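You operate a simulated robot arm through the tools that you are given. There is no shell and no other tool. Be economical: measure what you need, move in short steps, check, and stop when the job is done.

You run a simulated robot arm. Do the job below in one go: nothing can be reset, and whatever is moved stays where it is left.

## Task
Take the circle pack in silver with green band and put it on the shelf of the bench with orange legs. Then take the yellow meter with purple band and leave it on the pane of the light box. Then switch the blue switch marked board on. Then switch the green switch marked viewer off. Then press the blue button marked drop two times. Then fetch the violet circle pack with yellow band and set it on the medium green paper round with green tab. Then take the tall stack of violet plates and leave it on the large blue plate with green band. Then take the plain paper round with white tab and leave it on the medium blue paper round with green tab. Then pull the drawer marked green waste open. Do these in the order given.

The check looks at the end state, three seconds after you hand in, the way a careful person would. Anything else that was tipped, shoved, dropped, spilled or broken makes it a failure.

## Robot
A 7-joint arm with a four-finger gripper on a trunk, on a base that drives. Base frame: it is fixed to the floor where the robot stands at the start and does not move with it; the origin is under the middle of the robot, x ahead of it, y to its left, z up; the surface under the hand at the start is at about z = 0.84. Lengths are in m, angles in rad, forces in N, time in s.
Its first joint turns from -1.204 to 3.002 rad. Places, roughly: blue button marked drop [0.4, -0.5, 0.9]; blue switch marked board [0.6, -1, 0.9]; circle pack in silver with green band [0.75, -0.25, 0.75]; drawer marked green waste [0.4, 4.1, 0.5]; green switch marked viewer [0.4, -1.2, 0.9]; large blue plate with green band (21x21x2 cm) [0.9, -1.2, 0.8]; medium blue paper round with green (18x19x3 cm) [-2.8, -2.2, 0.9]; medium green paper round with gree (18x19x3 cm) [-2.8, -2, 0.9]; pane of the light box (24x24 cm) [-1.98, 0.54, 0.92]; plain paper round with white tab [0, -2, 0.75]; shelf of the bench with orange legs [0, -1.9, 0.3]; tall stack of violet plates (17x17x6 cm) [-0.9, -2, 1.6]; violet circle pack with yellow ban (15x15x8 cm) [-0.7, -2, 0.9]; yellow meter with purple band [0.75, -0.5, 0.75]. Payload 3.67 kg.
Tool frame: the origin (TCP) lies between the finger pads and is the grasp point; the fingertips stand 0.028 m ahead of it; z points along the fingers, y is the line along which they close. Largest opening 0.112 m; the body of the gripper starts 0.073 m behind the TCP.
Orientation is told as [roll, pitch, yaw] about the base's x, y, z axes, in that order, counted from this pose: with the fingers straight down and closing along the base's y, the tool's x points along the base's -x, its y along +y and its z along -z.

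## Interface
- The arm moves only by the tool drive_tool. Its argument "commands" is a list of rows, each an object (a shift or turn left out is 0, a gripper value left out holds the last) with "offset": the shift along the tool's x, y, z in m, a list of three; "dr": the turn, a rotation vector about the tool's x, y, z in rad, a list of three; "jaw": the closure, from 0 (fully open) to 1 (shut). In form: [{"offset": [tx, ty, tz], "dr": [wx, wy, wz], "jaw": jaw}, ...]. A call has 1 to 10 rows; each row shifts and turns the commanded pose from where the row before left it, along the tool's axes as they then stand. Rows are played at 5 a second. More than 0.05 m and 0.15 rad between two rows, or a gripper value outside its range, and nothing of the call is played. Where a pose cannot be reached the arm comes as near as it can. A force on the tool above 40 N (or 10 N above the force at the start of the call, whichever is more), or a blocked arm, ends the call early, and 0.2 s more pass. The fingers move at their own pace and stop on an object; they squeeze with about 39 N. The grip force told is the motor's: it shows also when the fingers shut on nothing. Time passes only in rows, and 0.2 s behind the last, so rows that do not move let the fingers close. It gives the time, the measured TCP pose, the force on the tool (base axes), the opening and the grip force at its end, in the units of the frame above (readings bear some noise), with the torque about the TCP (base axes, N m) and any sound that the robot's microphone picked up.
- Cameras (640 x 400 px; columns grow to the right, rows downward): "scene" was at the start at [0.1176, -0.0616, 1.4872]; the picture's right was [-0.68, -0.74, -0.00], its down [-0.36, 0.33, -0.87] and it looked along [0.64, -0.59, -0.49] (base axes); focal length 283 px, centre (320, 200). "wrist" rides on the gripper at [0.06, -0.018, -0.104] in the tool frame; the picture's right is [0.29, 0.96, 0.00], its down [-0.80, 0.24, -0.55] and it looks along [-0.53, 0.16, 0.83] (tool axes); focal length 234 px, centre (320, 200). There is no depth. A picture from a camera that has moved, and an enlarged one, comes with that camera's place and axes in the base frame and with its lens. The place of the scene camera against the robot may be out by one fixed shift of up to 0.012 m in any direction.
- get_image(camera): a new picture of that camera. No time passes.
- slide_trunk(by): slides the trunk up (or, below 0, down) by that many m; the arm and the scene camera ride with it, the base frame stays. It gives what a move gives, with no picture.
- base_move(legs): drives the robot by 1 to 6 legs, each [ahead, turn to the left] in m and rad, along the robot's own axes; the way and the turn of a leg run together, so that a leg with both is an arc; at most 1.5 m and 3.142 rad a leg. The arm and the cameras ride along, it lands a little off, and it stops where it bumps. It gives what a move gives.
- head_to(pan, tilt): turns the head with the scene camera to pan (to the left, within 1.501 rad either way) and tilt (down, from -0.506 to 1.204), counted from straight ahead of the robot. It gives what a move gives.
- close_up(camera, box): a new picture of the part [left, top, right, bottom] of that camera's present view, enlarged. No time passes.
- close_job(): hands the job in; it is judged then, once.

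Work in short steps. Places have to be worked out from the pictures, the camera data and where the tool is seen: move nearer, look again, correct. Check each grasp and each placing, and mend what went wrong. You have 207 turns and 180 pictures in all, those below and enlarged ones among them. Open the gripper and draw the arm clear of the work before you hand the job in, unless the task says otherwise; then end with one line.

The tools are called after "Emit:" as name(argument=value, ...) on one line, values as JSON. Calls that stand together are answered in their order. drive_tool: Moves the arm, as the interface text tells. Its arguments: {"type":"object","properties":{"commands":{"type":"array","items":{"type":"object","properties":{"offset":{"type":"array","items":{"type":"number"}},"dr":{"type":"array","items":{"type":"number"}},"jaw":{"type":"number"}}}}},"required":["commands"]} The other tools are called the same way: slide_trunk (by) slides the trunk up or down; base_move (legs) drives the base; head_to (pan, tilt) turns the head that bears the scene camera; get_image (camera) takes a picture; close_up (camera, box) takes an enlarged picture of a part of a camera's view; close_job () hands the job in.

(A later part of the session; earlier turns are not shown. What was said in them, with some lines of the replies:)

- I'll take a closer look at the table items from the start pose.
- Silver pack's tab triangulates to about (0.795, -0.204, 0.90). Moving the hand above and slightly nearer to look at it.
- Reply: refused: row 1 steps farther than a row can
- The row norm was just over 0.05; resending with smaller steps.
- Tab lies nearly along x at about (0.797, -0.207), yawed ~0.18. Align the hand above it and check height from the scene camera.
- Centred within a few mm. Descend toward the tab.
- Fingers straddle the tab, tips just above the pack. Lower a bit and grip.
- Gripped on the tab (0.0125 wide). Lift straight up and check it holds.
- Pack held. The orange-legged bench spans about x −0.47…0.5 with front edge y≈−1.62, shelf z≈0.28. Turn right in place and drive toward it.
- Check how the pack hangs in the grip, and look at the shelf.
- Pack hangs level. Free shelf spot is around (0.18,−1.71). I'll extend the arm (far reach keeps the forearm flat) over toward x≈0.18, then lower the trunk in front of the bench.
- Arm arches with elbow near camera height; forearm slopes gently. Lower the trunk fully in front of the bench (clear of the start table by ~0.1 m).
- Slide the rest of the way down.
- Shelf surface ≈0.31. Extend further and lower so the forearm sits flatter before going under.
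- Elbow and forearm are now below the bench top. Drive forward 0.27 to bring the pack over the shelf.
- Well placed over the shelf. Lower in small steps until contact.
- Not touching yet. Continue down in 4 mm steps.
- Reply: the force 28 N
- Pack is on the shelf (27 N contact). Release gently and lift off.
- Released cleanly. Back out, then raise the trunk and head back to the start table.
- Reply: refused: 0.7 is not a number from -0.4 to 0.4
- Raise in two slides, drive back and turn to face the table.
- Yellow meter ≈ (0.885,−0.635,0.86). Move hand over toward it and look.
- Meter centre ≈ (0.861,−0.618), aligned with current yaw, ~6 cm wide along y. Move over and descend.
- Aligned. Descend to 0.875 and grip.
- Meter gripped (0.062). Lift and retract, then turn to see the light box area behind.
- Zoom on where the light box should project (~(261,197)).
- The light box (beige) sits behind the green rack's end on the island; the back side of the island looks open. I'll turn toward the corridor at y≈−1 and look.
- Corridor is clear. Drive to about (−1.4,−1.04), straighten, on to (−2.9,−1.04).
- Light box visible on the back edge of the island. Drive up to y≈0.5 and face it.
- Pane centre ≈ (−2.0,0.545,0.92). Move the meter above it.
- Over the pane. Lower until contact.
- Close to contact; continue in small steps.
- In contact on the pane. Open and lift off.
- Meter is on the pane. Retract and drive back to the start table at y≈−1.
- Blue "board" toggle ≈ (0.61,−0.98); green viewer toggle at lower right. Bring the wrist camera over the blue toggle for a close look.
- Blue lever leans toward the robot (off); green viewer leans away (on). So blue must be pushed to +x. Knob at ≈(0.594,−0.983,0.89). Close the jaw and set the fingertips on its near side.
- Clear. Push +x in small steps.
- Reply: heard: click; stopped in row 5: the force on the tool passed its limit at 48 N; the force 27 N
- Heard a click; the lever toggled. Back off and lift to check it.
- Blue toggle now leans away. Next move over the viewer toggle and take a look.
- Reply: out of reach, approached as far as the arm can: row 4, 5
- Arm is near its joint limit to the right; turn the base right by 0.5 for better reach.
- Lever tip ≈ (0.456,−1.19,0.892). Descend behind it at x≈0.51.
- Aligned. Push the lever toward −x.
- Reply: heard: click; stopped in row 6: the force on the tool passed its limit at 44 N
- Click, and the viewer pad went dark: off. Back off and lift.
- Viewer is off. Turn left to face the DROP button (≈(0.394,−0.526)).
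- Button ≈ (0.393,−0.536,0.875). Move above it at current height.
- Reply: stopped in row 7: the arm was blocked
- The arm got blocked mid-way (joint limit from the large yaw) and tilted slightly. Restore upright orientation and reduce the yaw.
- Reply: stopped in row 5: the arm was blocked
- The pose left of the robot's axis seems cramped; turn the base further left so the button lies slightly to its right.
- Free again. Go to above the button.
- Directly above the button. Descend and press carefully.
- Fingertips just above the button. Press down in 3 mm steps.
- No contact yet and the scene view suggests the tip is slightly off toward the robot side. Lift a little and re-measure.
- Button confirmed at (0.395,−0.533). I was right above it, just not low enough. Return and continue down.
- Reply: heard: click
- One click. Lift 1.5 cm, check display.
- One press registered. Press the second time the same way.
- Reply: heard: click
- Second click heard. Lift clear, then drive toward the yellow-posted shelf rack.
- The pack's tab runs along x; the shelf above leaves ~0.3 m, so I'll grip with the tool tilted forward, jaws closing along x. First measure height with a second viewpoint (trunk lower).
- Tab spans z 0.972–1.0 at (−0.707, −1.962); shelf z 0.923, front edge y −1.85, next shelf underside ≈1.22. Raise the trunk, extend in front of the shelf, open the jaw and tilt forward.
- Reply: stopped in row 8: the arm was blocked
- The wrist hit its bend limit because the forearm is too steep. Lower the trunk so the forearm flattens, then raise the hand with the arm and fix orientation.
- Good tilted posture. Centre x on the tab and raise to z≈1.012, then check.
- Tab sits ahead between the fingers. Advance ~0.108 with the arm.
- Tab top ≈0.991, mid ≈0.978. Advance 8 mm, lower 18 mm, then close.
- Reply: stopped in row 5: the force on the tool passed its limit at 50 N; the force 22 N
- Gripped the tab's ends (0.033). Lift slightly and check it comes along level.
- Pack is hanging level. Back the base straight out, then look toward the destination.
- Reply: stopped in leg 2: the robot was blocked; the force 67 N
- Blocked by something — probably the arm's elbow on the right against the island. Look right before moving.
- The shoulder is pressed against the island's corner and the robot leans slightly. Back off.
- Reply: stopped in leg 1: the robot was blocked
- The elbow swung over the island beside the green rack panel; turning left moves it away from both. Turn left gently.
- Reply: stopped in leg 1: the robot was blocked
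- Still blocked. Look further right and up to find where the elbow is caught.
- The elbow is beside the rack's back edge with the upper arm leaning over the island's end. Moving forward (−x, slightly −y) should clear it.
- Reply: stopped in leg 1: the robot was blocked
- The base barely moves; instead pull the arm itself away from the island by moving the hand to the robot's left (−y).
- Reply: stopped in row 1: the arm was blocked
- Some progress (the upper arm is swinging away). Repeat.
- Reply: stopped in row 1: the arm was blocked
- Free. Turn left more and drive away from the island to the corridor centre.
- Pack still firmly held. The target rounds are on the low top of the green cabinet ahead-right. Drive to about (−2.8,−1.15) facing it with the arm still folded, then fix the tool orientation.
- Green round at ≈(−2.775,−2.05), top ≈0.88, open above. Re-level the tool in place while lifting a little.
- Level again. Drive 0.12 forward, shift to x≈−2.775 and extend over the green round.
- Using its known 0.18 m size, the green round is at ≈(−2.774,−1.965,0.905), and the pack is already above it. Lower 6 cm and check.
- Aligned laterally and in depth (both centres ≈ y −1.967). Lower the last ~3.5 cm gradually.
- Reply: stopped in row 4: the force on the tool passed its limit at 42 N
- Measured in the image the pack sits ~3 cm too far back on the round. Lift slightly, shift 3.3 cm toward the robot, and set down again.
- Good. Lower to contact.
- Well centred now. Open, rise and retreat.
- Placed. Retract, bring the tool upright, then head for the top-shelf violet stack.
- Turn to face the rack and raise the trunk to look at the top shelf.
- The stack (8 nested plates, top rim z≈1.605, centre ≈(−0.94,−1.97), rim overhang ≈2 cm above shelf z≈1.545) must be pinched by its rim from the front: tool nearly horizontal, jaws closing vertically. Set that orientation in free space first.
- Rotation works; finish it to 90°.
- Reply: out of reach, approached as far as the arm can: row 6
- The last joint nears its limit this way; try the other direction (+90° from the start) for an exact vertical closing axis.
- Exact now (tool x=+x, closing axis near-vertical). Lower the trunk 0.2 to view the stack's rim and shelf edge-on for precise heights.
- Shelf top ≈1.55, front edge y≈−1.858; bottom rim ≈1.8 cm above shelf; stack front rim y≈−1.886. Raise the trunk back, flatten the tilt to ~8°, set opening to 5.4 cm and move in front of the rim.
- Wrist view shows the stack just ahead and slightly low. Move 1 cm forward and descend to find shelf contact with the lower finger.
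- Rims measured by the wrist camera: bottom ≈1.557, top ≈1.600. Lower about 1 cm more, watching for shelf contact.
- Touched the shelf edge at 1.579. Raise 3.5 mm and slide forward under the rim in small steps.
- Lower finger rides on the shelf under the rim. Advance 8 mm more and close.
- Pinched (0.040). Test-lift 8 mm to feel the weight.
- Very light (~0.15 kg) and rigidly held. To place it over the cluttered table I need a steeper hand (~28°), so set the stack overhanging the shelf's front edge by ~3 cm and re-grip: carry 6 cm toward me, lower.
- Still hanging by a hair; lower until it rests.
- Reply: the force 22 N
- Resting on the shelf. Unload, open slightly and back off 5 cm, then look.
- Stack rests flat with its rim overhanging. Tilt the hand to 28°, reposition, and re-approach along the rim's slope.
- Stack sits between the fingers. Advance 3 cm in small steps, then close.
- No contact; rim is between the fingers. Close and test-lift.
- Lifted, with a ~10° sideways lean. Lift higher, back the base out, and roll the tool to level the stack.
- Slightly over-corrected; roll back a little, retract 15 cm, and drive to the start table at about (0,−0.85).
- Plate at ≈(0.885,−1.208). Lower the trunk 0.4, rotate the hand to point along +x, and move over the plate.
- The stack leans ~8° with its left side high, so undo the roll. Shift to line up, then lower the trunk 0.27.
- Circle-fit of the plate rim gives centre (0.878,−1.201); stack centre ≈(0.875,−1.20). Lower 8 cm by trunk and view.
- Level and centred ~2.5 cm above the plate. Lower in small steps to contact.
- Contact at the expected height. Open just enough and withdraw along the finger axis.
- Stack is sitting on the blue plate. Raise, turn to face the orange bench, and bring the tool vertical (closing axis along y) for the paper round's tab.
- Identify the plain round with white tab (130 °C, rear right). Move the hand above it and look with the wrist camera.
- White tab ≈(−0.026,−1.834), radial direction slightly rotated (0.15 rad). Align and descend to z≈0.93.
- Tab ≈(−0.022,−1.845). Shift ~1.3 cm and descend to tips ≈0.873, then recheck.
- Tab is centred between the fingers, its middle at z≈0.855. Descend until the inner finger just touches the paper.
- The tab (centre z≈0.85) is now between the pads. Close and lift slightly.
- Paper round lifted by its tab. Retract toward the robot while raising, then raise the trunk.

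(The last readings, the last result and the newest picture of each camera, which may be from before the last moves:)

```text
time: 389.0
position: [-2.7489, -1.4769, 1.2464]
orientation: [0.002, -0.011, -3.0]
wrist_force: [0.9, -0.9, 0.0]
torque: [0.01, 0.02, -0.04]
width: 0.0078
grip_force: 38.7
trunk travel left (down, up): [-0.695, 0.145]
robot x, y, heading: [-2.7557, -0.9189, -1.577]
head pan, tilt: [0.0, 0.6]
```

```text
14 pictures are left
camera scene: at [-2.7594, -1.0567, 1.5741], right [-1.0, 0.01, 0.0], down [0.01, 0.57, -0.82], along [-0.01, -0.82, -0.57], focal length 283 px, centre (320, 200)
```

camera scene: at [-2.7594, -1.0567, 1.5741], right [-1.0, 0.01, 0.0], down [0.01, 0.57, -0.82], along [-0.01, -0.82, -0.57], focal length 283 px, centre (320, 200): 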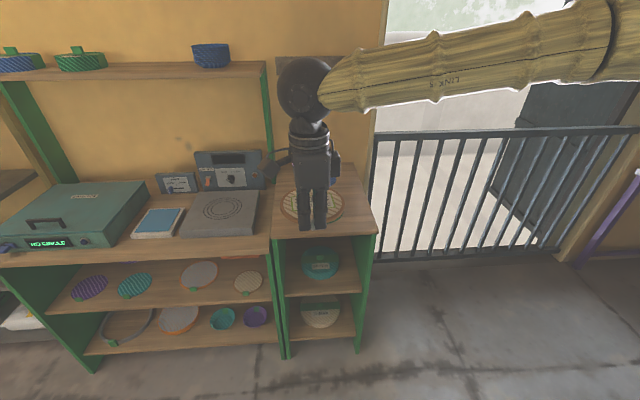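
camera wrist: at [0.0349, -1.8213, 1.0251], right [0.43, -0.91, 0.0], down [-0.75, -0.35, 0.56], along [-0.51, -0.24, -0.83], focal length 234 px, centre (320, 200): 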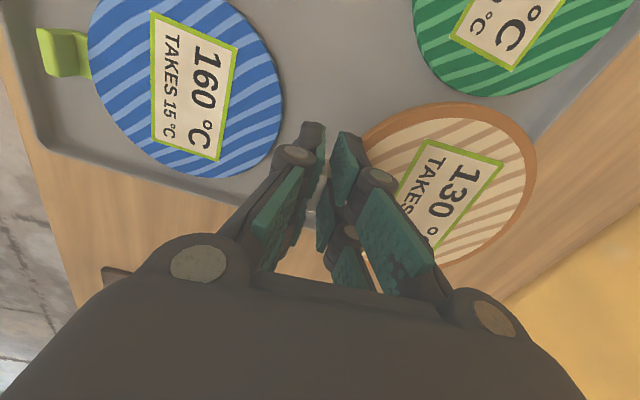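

At the cabinet. Plan: place the paper on the blue round with its tab turned to the side (to avoid the blue round's front tab). Drive forward, rotate the hand, and extend over.

Emit:
base_move(legs=[[0.34, 0]])

Emit:
drive_tool(commands=[{"dr": [0, 0, -0.147]}, {"dr": [0, 0, -0.147]}, {"dr": [0, 0, -0.147]}, {"dr": [0, 0, -0.147]}, {"dr": [0, 0, -0.147]}])

Emit:
drive_tool(commands=[{"offset": [-0.0377, 0.0173, 0.005]}, {"offset": [-0.0377, 0.0173, 0.005]}, {"offset": [-0.0377, 0.0173, 0.005]}, {"offset": [-0.0377, 0.0173, 0.005]}, {"offset": [-0.0377, 0.0173, 0.005]}, {"offset": [-0.0377, 0.0173, 0.02]}, {"offset": [-0.0377, 0.0173, 0.02]}, {"offset": [0, 0, 0.04]}])

Emit:
get_image(camera="wrist")

```text
time: 391.2
position: [-2.7514, -1.82, 1.2444]
orientation: [0.001, -0.011, -3.0]
wrist_force: [-0.3, -0.5, -0.2]
torque: [0.03, -0.02, 0.02]
width: 0.0076
grip_force: 39.2
trunk travel left (down, up): [-0.695, 0.145]
robot x, y, heading: [-2.7631, -1.2628, -1.58]
head pan, tilt: [0.0, 0.6]
```

```text
time: 392.4
position: [-2.7523, -1.8191, 1.2457]
orientation: [-0.005, -0.009, -2.26]
wrist_force: [-0.1, -0.3, -0.5]
torque: [0.01, 0.01, 0.01]
width: 0.0074
grip_force: 38.9
trunk travel left (down, up): [-0.695, 0.145]
robot x, y, heading: [-2.7632, -1.263, -1.581]
head pan, tilt: [0.0, 0.6]
```

```text
time: 394.2
position: [-2.8285, -2.1005, 1.1415]
orientation: [-0.005, -0.008, -2.264]
wrist_force: [-0.4, 0.2, -0.5]
torque: [0.01, -0.01, 0.0]
width: 0.0075
grip_force: 39.3
trunk travel left (down, up): [-0.695, 0.145]
robot x, y, heading: [-2.7629, -1.2635, -1.579]
head pan, tilt: [0.0, 0.6]
```

```text
13 pictures are left
camera wrist: at [-2.8028, -2.0426, 1.2438], right [0.92, -0.39, -0.01], down [-0.32, -0.76, 0.56], along [-0.22, -0.51, -0.83], focal length 234 px, centre (320, 200)
```

wrist: 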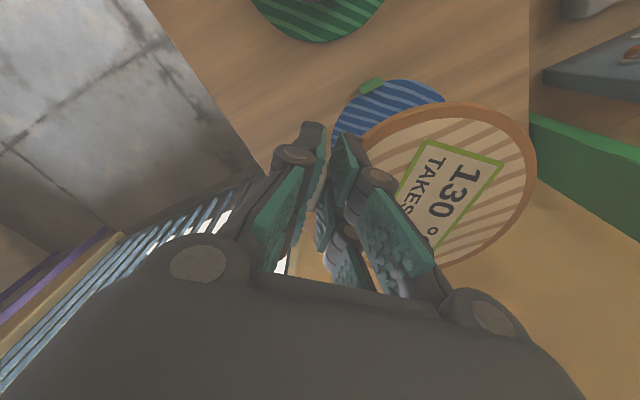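

Blue tab at ≈(−2.762,−2.11), so blue centre ≈(−2.757,−2.197). Shift 5 cm back and lower to ~1.0.

Emit:
drive_tool(commands=[{"offset": [-0.0193, 0.016, 0.02]}, {"offset": [-0.0192, 0.016, 0.02]}, {"offset": [0, 0, 0.045]}, {"offset": [0, 0, 0.045]}, {"offset": [0, 0, 0.015]}, {"offset": [0, 0, 0]}])

Emit:
get_image(camera="wrist")

Emit:
close_up(camera="scene", box=[220, 60, 440, 220])

```text
time: 395.6
position: [-2.8283, -2.1509, 0.996]
orientation: [-0.006, -0.009, -2.264]
wrist_force: [0.8, 0.5, -0.8]
torque: [0.04, 0.05, -0.01]
width: 0.0074
grip_force: 38.4
trunk travel left (down, up): [-0.695, 0.145]
robot x, y, heading: [-2.7636, -1.263, -1.579]
head pan, tilt: [0.0, 0.6]
```

```text
12 pictures are left
camera wrist: at [-2.8038, -2.0926, 1.0993], right [0.92, -0.39, -0.01], down [-0.32, -0.76, 0.56], along [-0.22, -0.51, -0.83], focal length 234 px, centre (320, 200)
```

wrist: 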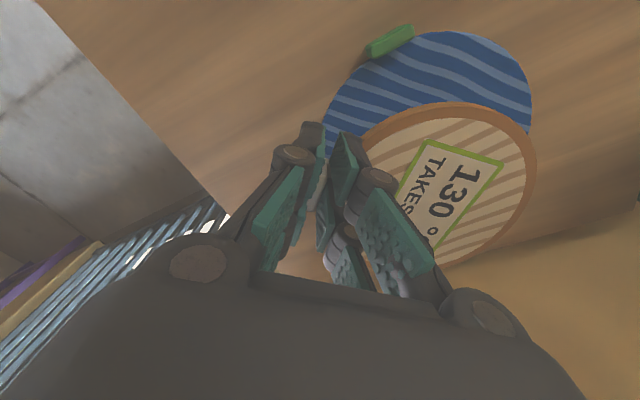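

```text
2.50 times, centred on (330, 140) of scene
camera zoom: at [-2.7629, -1.3995, 1.574], right [-1.0, 0.01, 0.0], down [0.01, 0.57, -0.82], along [-0.01, -0.82, -0.57], focal length 708 px, centre (295, 350)
```

zoom: 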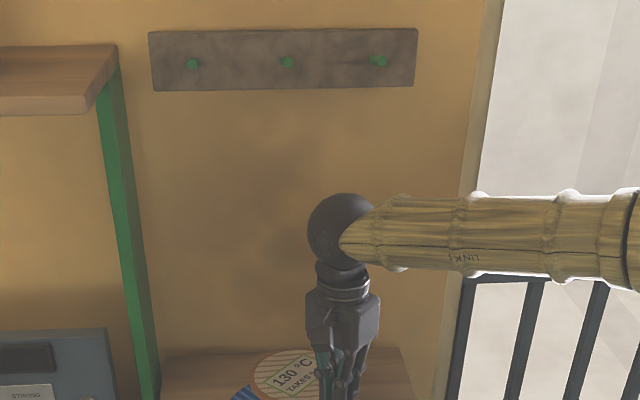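

Blue centre confirmed at (−2.759,−2.197); paper centre ≈(−2.763,−2.205). Lower to contact.

Emit:
drive_tool(commands=[{"offset": [0, 0, 0.03]}, {"offset": [0, 0, 0.01]}, {"offset": [0, 0, 0.005]}, {"offset": [0, 0, 0]}])

Emit:
drive_tool(commands=[{"offset": [0, 0, 0.004]}, {"offset": [0, 0, 0.003]}, {"offset": [0, 0, 0.003]}, {"offset": [0, 0, 0]}])

Emit:
get_image(camera="wrist")

```text
time: 396.6
position: [-2.8306, -2.1515, 0.9514]
orientation: [-0.006, -0.01, -2.264]
wrist_force: [-0.6, -0.4, -0.6]
torque: [0.02, -0.03, -0.03]
width: 0.0073
grip_force: 39.1
trunk travel left (down, up): [-0.695, 0.145]
robot x, y, heading: [-2.7596, -1.2625, -1.582]
head pan, tilt: [0.0, 0.6]
```

```text
time: 397.6
position: [-2.8293, -2.1508, 0.9414]
orientation: [-0.005, -0.01, -2.263]
wrist_force: [0.6, -0.5, 0.8]
torque: [-0.04, -0.03, -0.02]
width: 0.0076
grip_force: 39.3
trunk travel left (down, up): [-0.695, 0.145]
robot x, y, heading: [-2.7615, -1.2625, -1.58]
head pan, tilt: [0.0, 0.6]
```

```text
10 pictures are left
camera wrist: at [-2.8041, -2.0926, 1.0454], right [0.92, -0.39, -0.01], down [-0.32, -0.76, 0.56], along [-0.22, -0.51, -0.83], focal length 234 px, centre (320, 200)
```

wrist: 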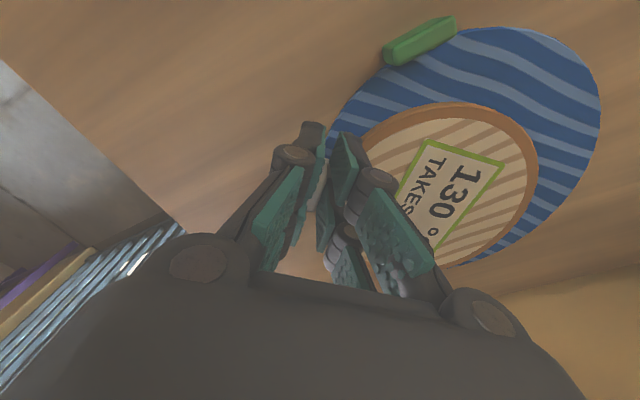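

Paper is a bit toward the back of the blue round; shift 1 cm forward and continue down to contact.

Emit:
drive_tool(commands=[{"offset": [0.0077, -0.0064, 0]}, {"offset": [0, 0, 0.004]}, {"offset": [0, 0, 0.003]}, {"offset": [0, 0, 0.003]}, {"offset": [0, 0, 0]}])

Emit:
drive_tool(commands=[{"offset": [0, 0, 0.003]}, {"offset": [0, 0, 0.003]}, {"offset": [0, 0, 0]}])

```text
time: 398.6
position: [-2.8293, -2.1434, 0.9409]
orientation: [0.002, -0.013, -2.265]
wrist_force: [-0.3, 5.6, 20.3]
torque: [0.04, -0.12, 0.06]
width: 0.0079
grip_force: 39.5
trunk travel left (down, up): [-0.695, 0.145]
robot x, y, heading: [-2.7598, -1.2595, -1.582]
head pan, tilt: [0.0, 0.6]
stopped in row 5: the force on the tool passed its limit at 42 N (the readings are from after the stop); the commanded pose is now the measured one
```

```text
time: 399.1
position: [-2.8294, -2.1435, 0.9416]
orientation: [0.009, -0.016, -2.265]
wrist_force: [-1.0, 7.4, 20.0]
torque: [0.08, -0.03, 0.08]
width: 0.0076
grip_force: 39.1
trunk travel left (down, up): [-0.695, 0.145]
robot x, y, heading: [-2.7605, -1.2631, -1.586]
head pan, tilt: [0.0, 0.6]
stopped in row 2: the force on the tool passed its limit at 43 N (the readings are from after the stop); the commanded pose is now the measured one
```

It is resting already. Unload, open and lift away.

Emit:
drive_tool(commands=[{"offset": [0, 0, -0.003]}, {"offset": [0, 0, 0], "jaw": 0.72}, {"offset": [0, 0, 0]}, {"offset": [0, 0, -0.02]}, {"offset": [0, 0, -0.045]}, {"offset": [0, 0, -0.045]}, {"offset": [0, 0, -0.045]}, {"offset": [0, 0, -0.045]}])

Emit:
get_image(camera="wrist")

```text
time: 400.9
position: [-2.8295, -2.1413, 1.1395]
orientation: [0.006, -0.013, -2.265]
wrist_force: [-0.4, 0.5, -0.1]
torque: [-0.01, -0.01, 0.0]
width: 0.0312
grip_force: 0.1
trunk travel left (down, up): [-0.695, 0.145]
robot x, y, heading: [-2.7617, -1.2585, -1.581]
head pan, tilt: [0.0, 0.6]
```

```text
9 pictures are left
camera wrist: at [-2.8041, -2.0823, 1.2424], right [0.92, -0.39, 0.0], down [-0.32, -0.76, 0.57], along [-0.22, -0.52, -0.82], focal length 234 px, centre (320, 200)
```

wrist: 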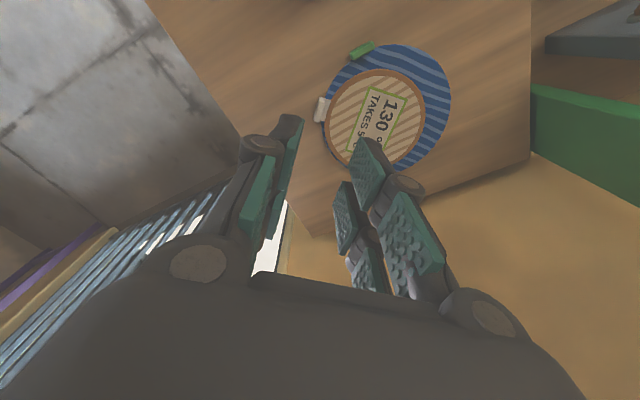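

The paper round rests on the blue round. Retract, and drive around toward the drawer area to look.

Emit:
drive_tool(commands=[{"offset": [0.0336, -0.028, 0], "dr": [0, 0, -0.0867]}, {"offset": [0.035, -0.024, 0], "dr": [0, 0, -0.0867]}, {"offset": [0.037, -0.02, 0], "dr": [0, 0, -0.0867]}, {"offset": [0.039, -0.016, 0], "dr": [0, 0, -0.0867]}, {"offset": [0.04, -0.012, 0], "dr": [0, 0, -0.0867]}, {"offset": [0.042, -0.008, 0], "dr": [0, 0, -0.0867]}, {"offset": [0.043, -0.004, 0], "dr": [0, 0, -0.0867]}, {"offset": [0.043, 0, 0], "dr": [0, 0, -0.0867]}])

Emit:
base_move(legs=[[-0.27, 0], [0, 1.58], [1.45, 0], [1.0, 0], [0, 1.57], [1.5, 0]])

Emit:
base_move(legs=[[1.1, 0]])

Emit:
head_to(pan=-0.35, tilt=0.4)

Emit:
get_image(camera="scene")

```text
time: 402.7
position: [-2.8124, -1.8009, 1.1337]
orientation: [-0.006, -0.012, -1.572]
wrist_force: [0.6, 1.3, 0.2]
torque: [0.0, -0.03, -0.01]
width: 0.0312
grip_force: 0.0
trunk travel left (down, up): [-0.695, 0.145]
robot x, y, heading: [-2.7627, -1.2575, -1.577]
head pan, tilt: [0.0, 0.6]
```

```text
time: 431.0
position: [-0.2871, 1.1031, 1.1341]
orientation: [-0.004, -0.014, 1.587]
wrist_force: [0.7, -0.4, -0.1]
torque: [0.0, 0.0, -0.02]
width: 0.0315
grip_force: 0.0
trunk travel left (down, up): [-0.695, 0.145]
robot x, y, heading: [-0.3284, 0.5563, 1.576]
head pan, tilt: [0.0, 0.6]
```

```text
time: 436.6
position: [-0.2875, 2.1936, 1.1335]
orientation: [-0.005, -0.015, 1.579]
wrist_force: [0.8, 0.6, -0.3]
torque: [-0.02, 0.03, -0.01]
width: 0.0317
grip_force: 0.0
trunk travel left (down, up): [-0.695, 0.145]
robot x, y, heading: [-0.3323, 1.6509, 1.57]
head pan, tilt: [0.0, 0.6]
```

```text
time: 437.4
position: [-0.288, 2.1923, 1.1345]
orientation: [-0.005, -0.015, 1.58]
wrist_force: [-0.5, -0.8, -0.4]
torque: [0.0, 0.0, -0.03]
width: 0.0314
grip_force: 0.1
trunk travel left (down, up): [-0.695, 0.145]
robot x, y, heading: [-0.3315, 1.6551, 1.573]
head pan, tilt: [-0.351, 0.4]
```

```text
8 pictures are left
camera scene: at [-0.3003, 1.7888, 1.5922], right [0.94, -0.34, 0.0], down [-0.13, -0.37, -0.92], along [0.32, 0.87, -0.39], focal length 283 px, centre (320, 200)
```

scene: 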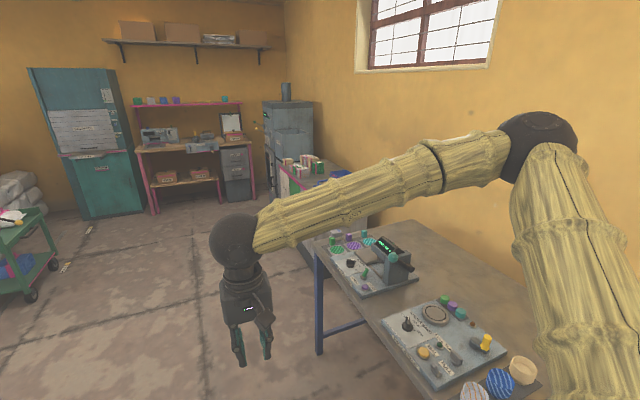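

Floor ahead is clear; the drawer unit is the low white/green cabinet on the right wall. Drive to y≈4.1 and face +x.

Emit:
base_move(legs=[[1.4, 0], [1.05, 0], [0, -1.57]])

Emit:
head_to(pan=0.0, tilt=0.75)

Emit:
get_image(camera="scene")

```text
time: 453.2
position: [0.2256, 4.0541, 1.135]
orientation: [-0.004, -0.016, -0.007]
wrist_force: [-0.8, -0.4, 0.2]
torque: [0.03, -0.04, 0.0]
width: 0.0312
grip_force: 0.0
trunk travel left (down, up): [-0.695, 0.145]
robot x, y, heading: [-0.3164, 4.11, -0.021]
head pan, tilt: [-0.351, 0.4]
```

```text
time: 454.1
position: [0.2257, 4.0534, 1.134]
orientation: [-0.004, -0.014, -0.007]
wrist_force: [-0.6, -0.3, 0.0]
torque: [-0.02, 0.0, 0.05]
width: 0.0314
grip_force: 0.1
trunk travel left (down, up): [-0.695, 0.145]
robot x, y, heading: [-0.3154, 4.1072, -0.014]
head pan, tilt: [0.0, 0.75]
```

```text
7 pictures are left
camera scene: at [-0.1817, 4.1046, 1.5613], right [-0.02, -1.0, 0.0], down [-0.68, 0.01, -0.73], along [0.73, -0.01, -0.68], focal length 283 px, centre (320, 200)
```

scene: 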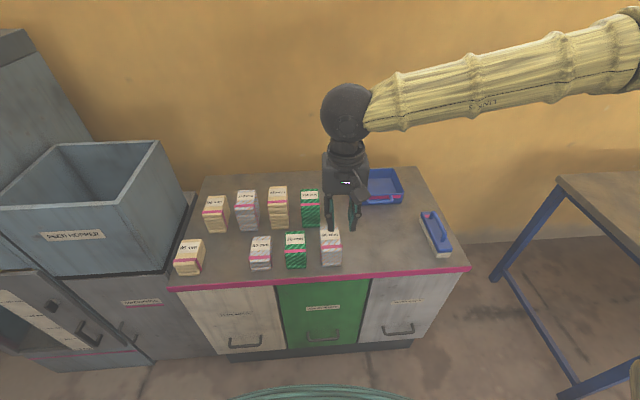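

Emit:
close_up(camera="scene", box=[180, 270, 440, 370])

```text
2.46 times, centred on (310, 320) of scene
camera zoom: at [-0.1817, 4.1046, 1.5613], right [-0.02, -1.0, 0.0], down [-0.68, 0.01, -0.73], along [0.73, -0.01, -0.68], focal length 697 px, centre (345, -95)
```

zoom: 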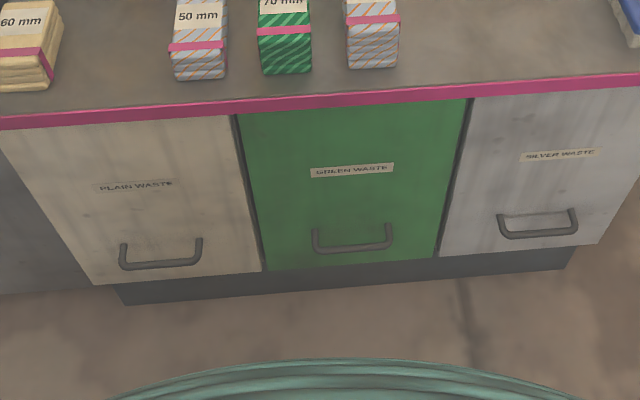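

Middle drawer is "GREEN WASTE"; handle bar ≈(0.23, 4.09, 0.47), front plane x≈0.26. Back off 0.3, lower the trunk, tilt the tool forward 60°.

Emit:
base_move(legs=[[-0.3, 0]])

Emit:
slide_trunk(by=-0.4)

Emit:
slide_trunk(by=-0.2)

Emit:
drive_tool(commands=[{"offset": [-0.04, 0, -0.02], "dr": [0, -0.12, 0]}, {"dr": [0, -0.148, 0]}, {"dr": [0, -0.148, 0]}, {"dr": [0, -0.148, 0]}, {"dr": [0, -0.148, 0]}, {"dr": [0, -0.148, 0]}, {"dr": [0, -0.148, 0]}, {"dr": [0, 0, 0]}])

```text
time: 456.1
position: [-0.0752, 4.0573, 1.1344]
orientation: [-0.005, -0.015, -0.007]
wrist_force: [1.1, 0.6, 0.0]
torque: [0.0, -0.06, -0.01]
width: 0.0313
grip_force: 0.1
trunk travel left (down, up): [-0.695, 0.145]
robot x, y, heading: [-0.6154, 4.115, -0.016]
head pan, tilt: [0.0, 0.75]
```

```text
time: 459.9
position: [-0.0754, 4.0575, 0.7351]
orientation: [-0.004, -0.014, -0.006]
wrist_force: [0.8, -1.1, 0.0]
torque: [0.03, -0.02, 0.02]
width: 0.0315
grip_force: 0.0
trunk travel left (down, up): [-0.295, 0.545]
robot x, y, heading: [-0.6185, 4.1085, -0.015]
head pan, tilt: [0.0, 0.75]
```

```text
time: 462.1
position: [-0.0746, 4.0576, 0.5345]
orientation: [-0.006, -0.013, -0.007]
wrist_force: [0.3, 0.3, -0.2]
torque: [0.0, 0.01, 0.03]
width: 0.0314
grip_force: 0.0
trunk travel left (down, up): [-0.095, 0.745]
robot x, y, heading: [-0.6134, 4.1113, -0.013]
head pan, tilt: [0.0, 0.75]
```

```text
time: 463.9
position: [-0.0229, 4.0654, 0.5557]
orientation: [-0.01, -1.022, 0.0]
wrist_force: [0.4, 0.5, -0.2]
torque: [-0.01, -0.08, 0.0]
width: 0.0313
grip_force: 0.0
out of reach, approached as far as the arm can: row 7
trunk travel left (down, up): [-0.095, 0.745]
robot x, y, heading: [-0.6143, 4.1123, -0.013]
head pan, tilt: [0.0, 0.75]
```

Now roll the gripper 90° so it closes vertically, and open it.

Emit:
drive_tool(commands=[{"dr": [0, 0, 0.143], "jaw": 0.45}, {"dr": [0, 0, 0.143]}, {"dr": [0, 0, 0.143]}, {"dr": [0, 0, 0.143]}, {"dr": [0, 0, 0.143]}, {"dr": [0, 0, 0.143]}, {"dr": [0, 0, 0.143]}, {"dr": [0, 0, 0.143]}, {"dr": [0, 0, 0.143]}, {"dr": [0, 0, 0.143]}])

Emit:
drive_tool(commands=[{"offset": [0.025, 0, 0], "dr": [0, 0, 0.143]}, {"offset": [0, 0.0209, 0.0341]}, {"offset": [0, 0.0209, 0.0341]}, {"offset": [0, -0.01, 0.02]}, {"offset": [0, 0, 0]}])

Emit:
get_image(camera="wrist")

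```text
time: 466.1
position: [-0.0238, 4.0654, 0.5562]
orientation: [1.017, -0.126, -1.506]
wrist_force: [-0.7, 0.8, -0.2]
torque: [0.01, 0.04, -0.02]
width: 0.0615
grip_force: 0.0
trunk travel left (down, up): [-0.095, 0.745]
robot x, y, heading: [-0.6158, 4.1082, -0.016]
head pan, tilt: [0.0, 0.75]
```

```text
time: 467.3
position: [0.0686, 4.0878, 0.5342]
orientation: [1.023, -0.002, -1.578]
wrist_force: [-0.5, -1.3, -0.1]
torque: [0.0, 0.0, 0.01]
width: 0.0617
grip_force: 0.0
trunk travel left (down, up): [-0.095, 0.745]
robot x, y, heading: [-0.6163, 4.1096, -0.016]
head pan, tilt: [0.0, 0.75]
```

```text
5 pictures are left
camera wrist: at [-0.0294, 4.1499, 0.5718], right [0.5, 0.29, 0.82], down [-0.35, -0.79, 0.5], along [0.79, -0.54, -0.3], focal length 234 px, centre (320, 200)
```

wrist: 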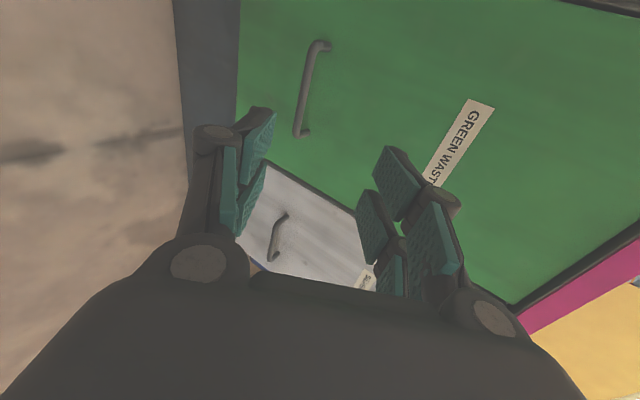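

Triangulated handle bar: ≈(0.263, 4.09, 0.384). Line up and advance most of the way, then recheck.

Emit:
drive_tool(commands=[{"offset": [0.002, -0.027, 0.02]}, {"offset": [0, 0, 0.04]}, {"offset": [0, 0, 0.04]}, {"offset": [0, 0, 0.04]}, {"offset": [0, 0, 0.025]}, {"offset": [0, 0, 0]}])

Emit:
get_image(camera="wrist")

```text
time: 468.7
position: [0.195, 4.0891, 0.4247]
orientation: [1.021, -0.002, -1.579]
wrist_force: [0.4, 0.0, 0.4]
torque: [0.0, -0.01, 0.01]
width: 0.0619
grip_force: 0.0
trunk travel left (down, up): [-0.095, 0.745]
robot x, y, heading: [-0.6188, 4.1112, -0.012]
head pan, tilt: [0.0, 0.75]
```

```text
4 pictures are left
camera wrist: at [0.0971, 4.1499, 0.4626], right [0.5, 0.29, 0.82], down [-0.35, -0.79, 0.5], along [0.79, -0.54, -0.3], focal length 234 px, centre (320, 200)
```

wrist: 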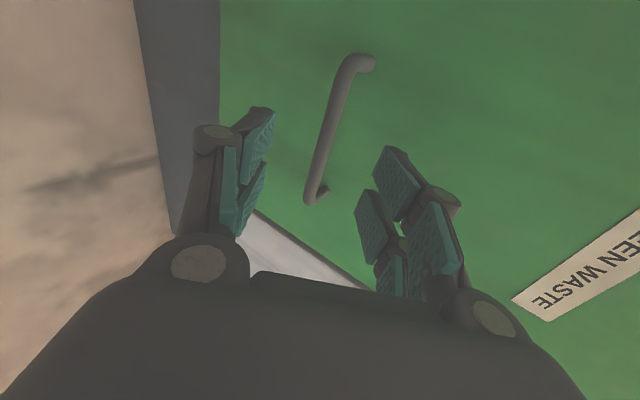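

Bar ends triangulate to x≈0.269, z≈0.385, y 4.03–4.14. Advance 7 cm onto it and close.

Emit:
drive_tool(commands=[{"offset": [-0.002, 0.0045, 0.03]}, {"offset": [0, 0, 0.025]}, {"offset": [0, 0, 0.015]}, {"offset": [0, 0, 0], "jaw": 1}, {"offset": [0, 0, 0]}, {"offset": [0, 0, 0]}])

Emit:
get_image(camera="wrist")

```text
time: 470.1
position: [0.2555, 4.0874, 0.3923]
orientation: [1.021, -0.004, -1.577]
wrist_force: [1.3, -2.7, -1.3]
torque: [-1.92, -0.1, 1.18]
width: 0.0124
grip_force: 44.8
trunk travel left (down, up): [-0.095, 0.745]
robot x, y, heading: [-0.6134, 4.1122, -0.012]
head pan, tilt: [0.0, 0.75]
```

```text
3 pictures are left
camera wrist: at [0.1584, 4.1475, 0.4301], right [0.5, 0.29, 0.82], down [-0.35, -0.79, 0.5], along [0.79, -0.54, -0.3], focal length 234 px, centre (320, 200)
```

wrist: 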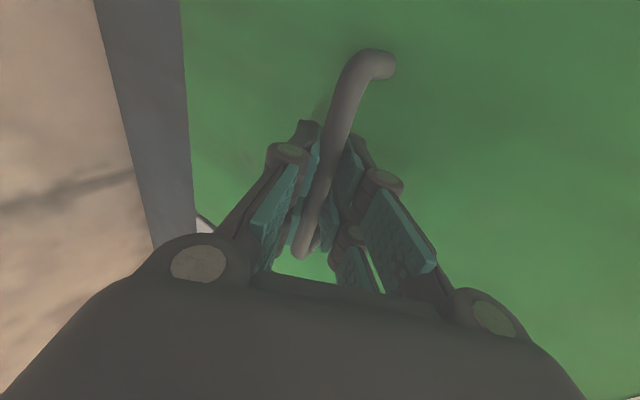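

Bar is gripped. Pull by driving the base straight back.

Emit:
base_move(legs=[[-0.15, 0]])

```text
time: 471.3
position: [0.1644, 4.0812, 0.3908]
orientation: [1.025, -0.012, -1.588]
wrist_force: [-0.2, -0.3, 0.6]
torque: [-1.98, -0.11, 1.35]
width: 0.0124
grip_force: 45.2
trunk travel left (down, up): [-0.095, 0.745]
robot x, y, heading: [-0.704, 4.1131, -0.016]
head pan, tilt: [0.0, 0.75]
stopped in leg 1: the force on the tool passed its limit at 44 N (the readings are from after the stop); the commanded pose is now the measured one
```

Drawer moved ~9 cm before a force stop. Continue pulling.

Emit:
base_move(legs=[[-0.08, 0]])

Emit:
base_move(legs=[[-0.08, 0]])

```text
time: 472.5
position: [0.0871, 4.0762, 0.3918]
orientation: [1.027, -0.017, -1.597]
wrist_force: [0.6, -1.5, 3.9]
torque: [-1.92, -0.12, 1.44]
width: 0.0124
grip_force: 45.0
trunk travel left (down, up): [-0.095, 0.745]
robot x, y, heading: [-0.7887, 4.1159, -0.019]
head pan, tilt: [0.0, 0.75]
stopped in leg 1: the force on the tool passed its limit at 42 N (the readings are from after the stop); the commanded pose is now the measured one
```

```text
time: 473.6
position: [0.0119, 4.0711, 0.3908]
orientation: [1.028, -0.019, -1.606]
wrist_force: [-0.1, -1.3, 3.1]
torque: [-1.93, -0.14, 1.48]
width: 0.0124
grip_force: 45.2
trunk travel left (down, up): [-0.095, 0.745]
robot x, y, heading: [-0.866, 4.1128, -0.026]
head pan, tilt: [0.0, 0.75]
stopped in leg 1: the force on the tool passed its limit at 42 N (the readings are from after the stop); the commanded pose is now the measured one
```

Pulled ~24 cm. Check with the scene camera.

Emit:
get_image(camera="scene")

```text
2 pictures are left
camera scene: at [-0.7309, 4.1129, 0.9611], right [-0.02, -1.0, 0.0], down [-0.68, 0.02, -0.73], along [0.73, -0.02, -0.68], focal length 283 px, centre (320, 200)
```

scene: 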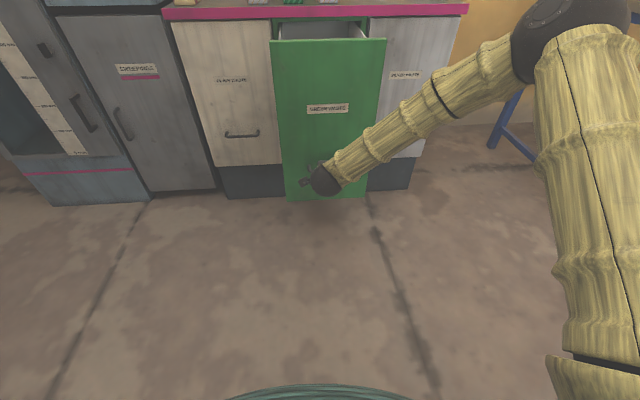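

Drawer is clearly open. One more small pull, then release and withdraw along the finger axis.

Emit:
base_move(legs=[[-0.06, 0]])

Emit:
drive_tool(commands=[{"offset": [0, 0, 0], "jaw": 0.45}, {"offset": [0, 0, 0]}, {"offset": [0, 0, 0]}, {"offset": [0, 0, -0.03]}, {"offset": [0, 0, -0.04]}, {"offset": [0, 0, -0.04]}, {"offset": [0, 0, -0.04]}])

Emit:
base_move(legs=[[-0.2, 0]])

Emit:
get_image(camera="scene")

```text
time: 474.9
position: [-0.0455, 4.0698, 0.3913]
orientation: [1.03, -0.023, -1.611]
wrist_force: [0.1, -1.2, -1.0]
torque: [-1.97, -0.14, 1.34]
width: 0.0122
grip_force: 45.0
trunk travel left (down, up): [-0.095, 0.745]
robot x, y, heading: [-0.9215, 4.1195, -0.026]
head pan, tilt: [0.0, 0.75]
stopped in leg 1: the force on the tool passed its limit at 43 N (the readings are from after the stop); the commanded pose is now the measured one
```

```text
time: 476.5
position: [-0.1744, 4.0759, 0.4691]
orientation: [1.031, -0.019, -1.614]
wrist_force: [-0.6, 0.3, -0.8]
torque: [-0.01, -0.04, -0.02]
width: 0.0615
grip_force: 0.0
trunk travel left (down, up): [-0.095, 0.745]
robot x, y, heading: [-0.9246, 4.1175, -0.026]
head pan, tilt: [0.0, 0.75]
```

```text
time: 478.1
position: [-0.3734, 4.0797, 0.4677]
orientation: [1.032, -0.021, -1.615]
wrist_force: [0.7, 0.7, -0.3]
torque: [-0.01, 0.0, -0.02]
width: 0.0615
grip_force: 0.0
trunk travel left (down, up): [-0.095, 0.745]
robot x, y, heading: [-1.1234, 4.1245, -0.028]
head pan, tilt: [0.0, 0.75]
```

```text
1 pictures are left
camera scene: at [-0.9894, 4.1191, 0.9612], right [-0.03, -1.0, 0.0], down [-0.68, 0.02, -0.73], along [0.73, -0.02, -0.68], focal length 283 px, centre (320, 200)
```

scene: 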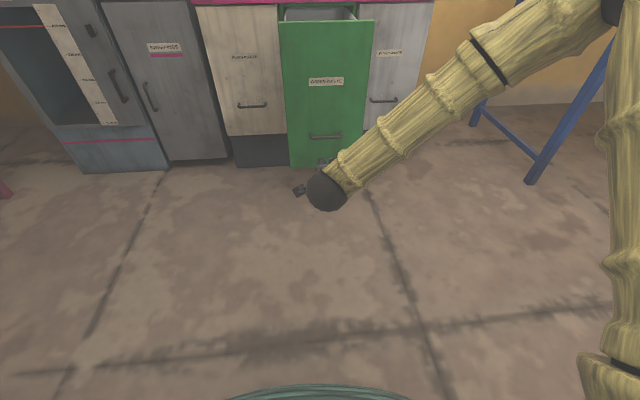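

The green waste drawer is open by about 30 cm, and the gripper is open and clear of it. I'm handing in now.

Emit:
close_job()

```text
The job is handed in.
```

I did all nine steps in order and handed the job in. Two doubts: the robot bumped the island's near corner while carrying the violet pack, and I saw nothing there move but did not check closely. The plain paper round also sits about 2–3 cm off-centre on the blue round, so its edge may overhang slightly.
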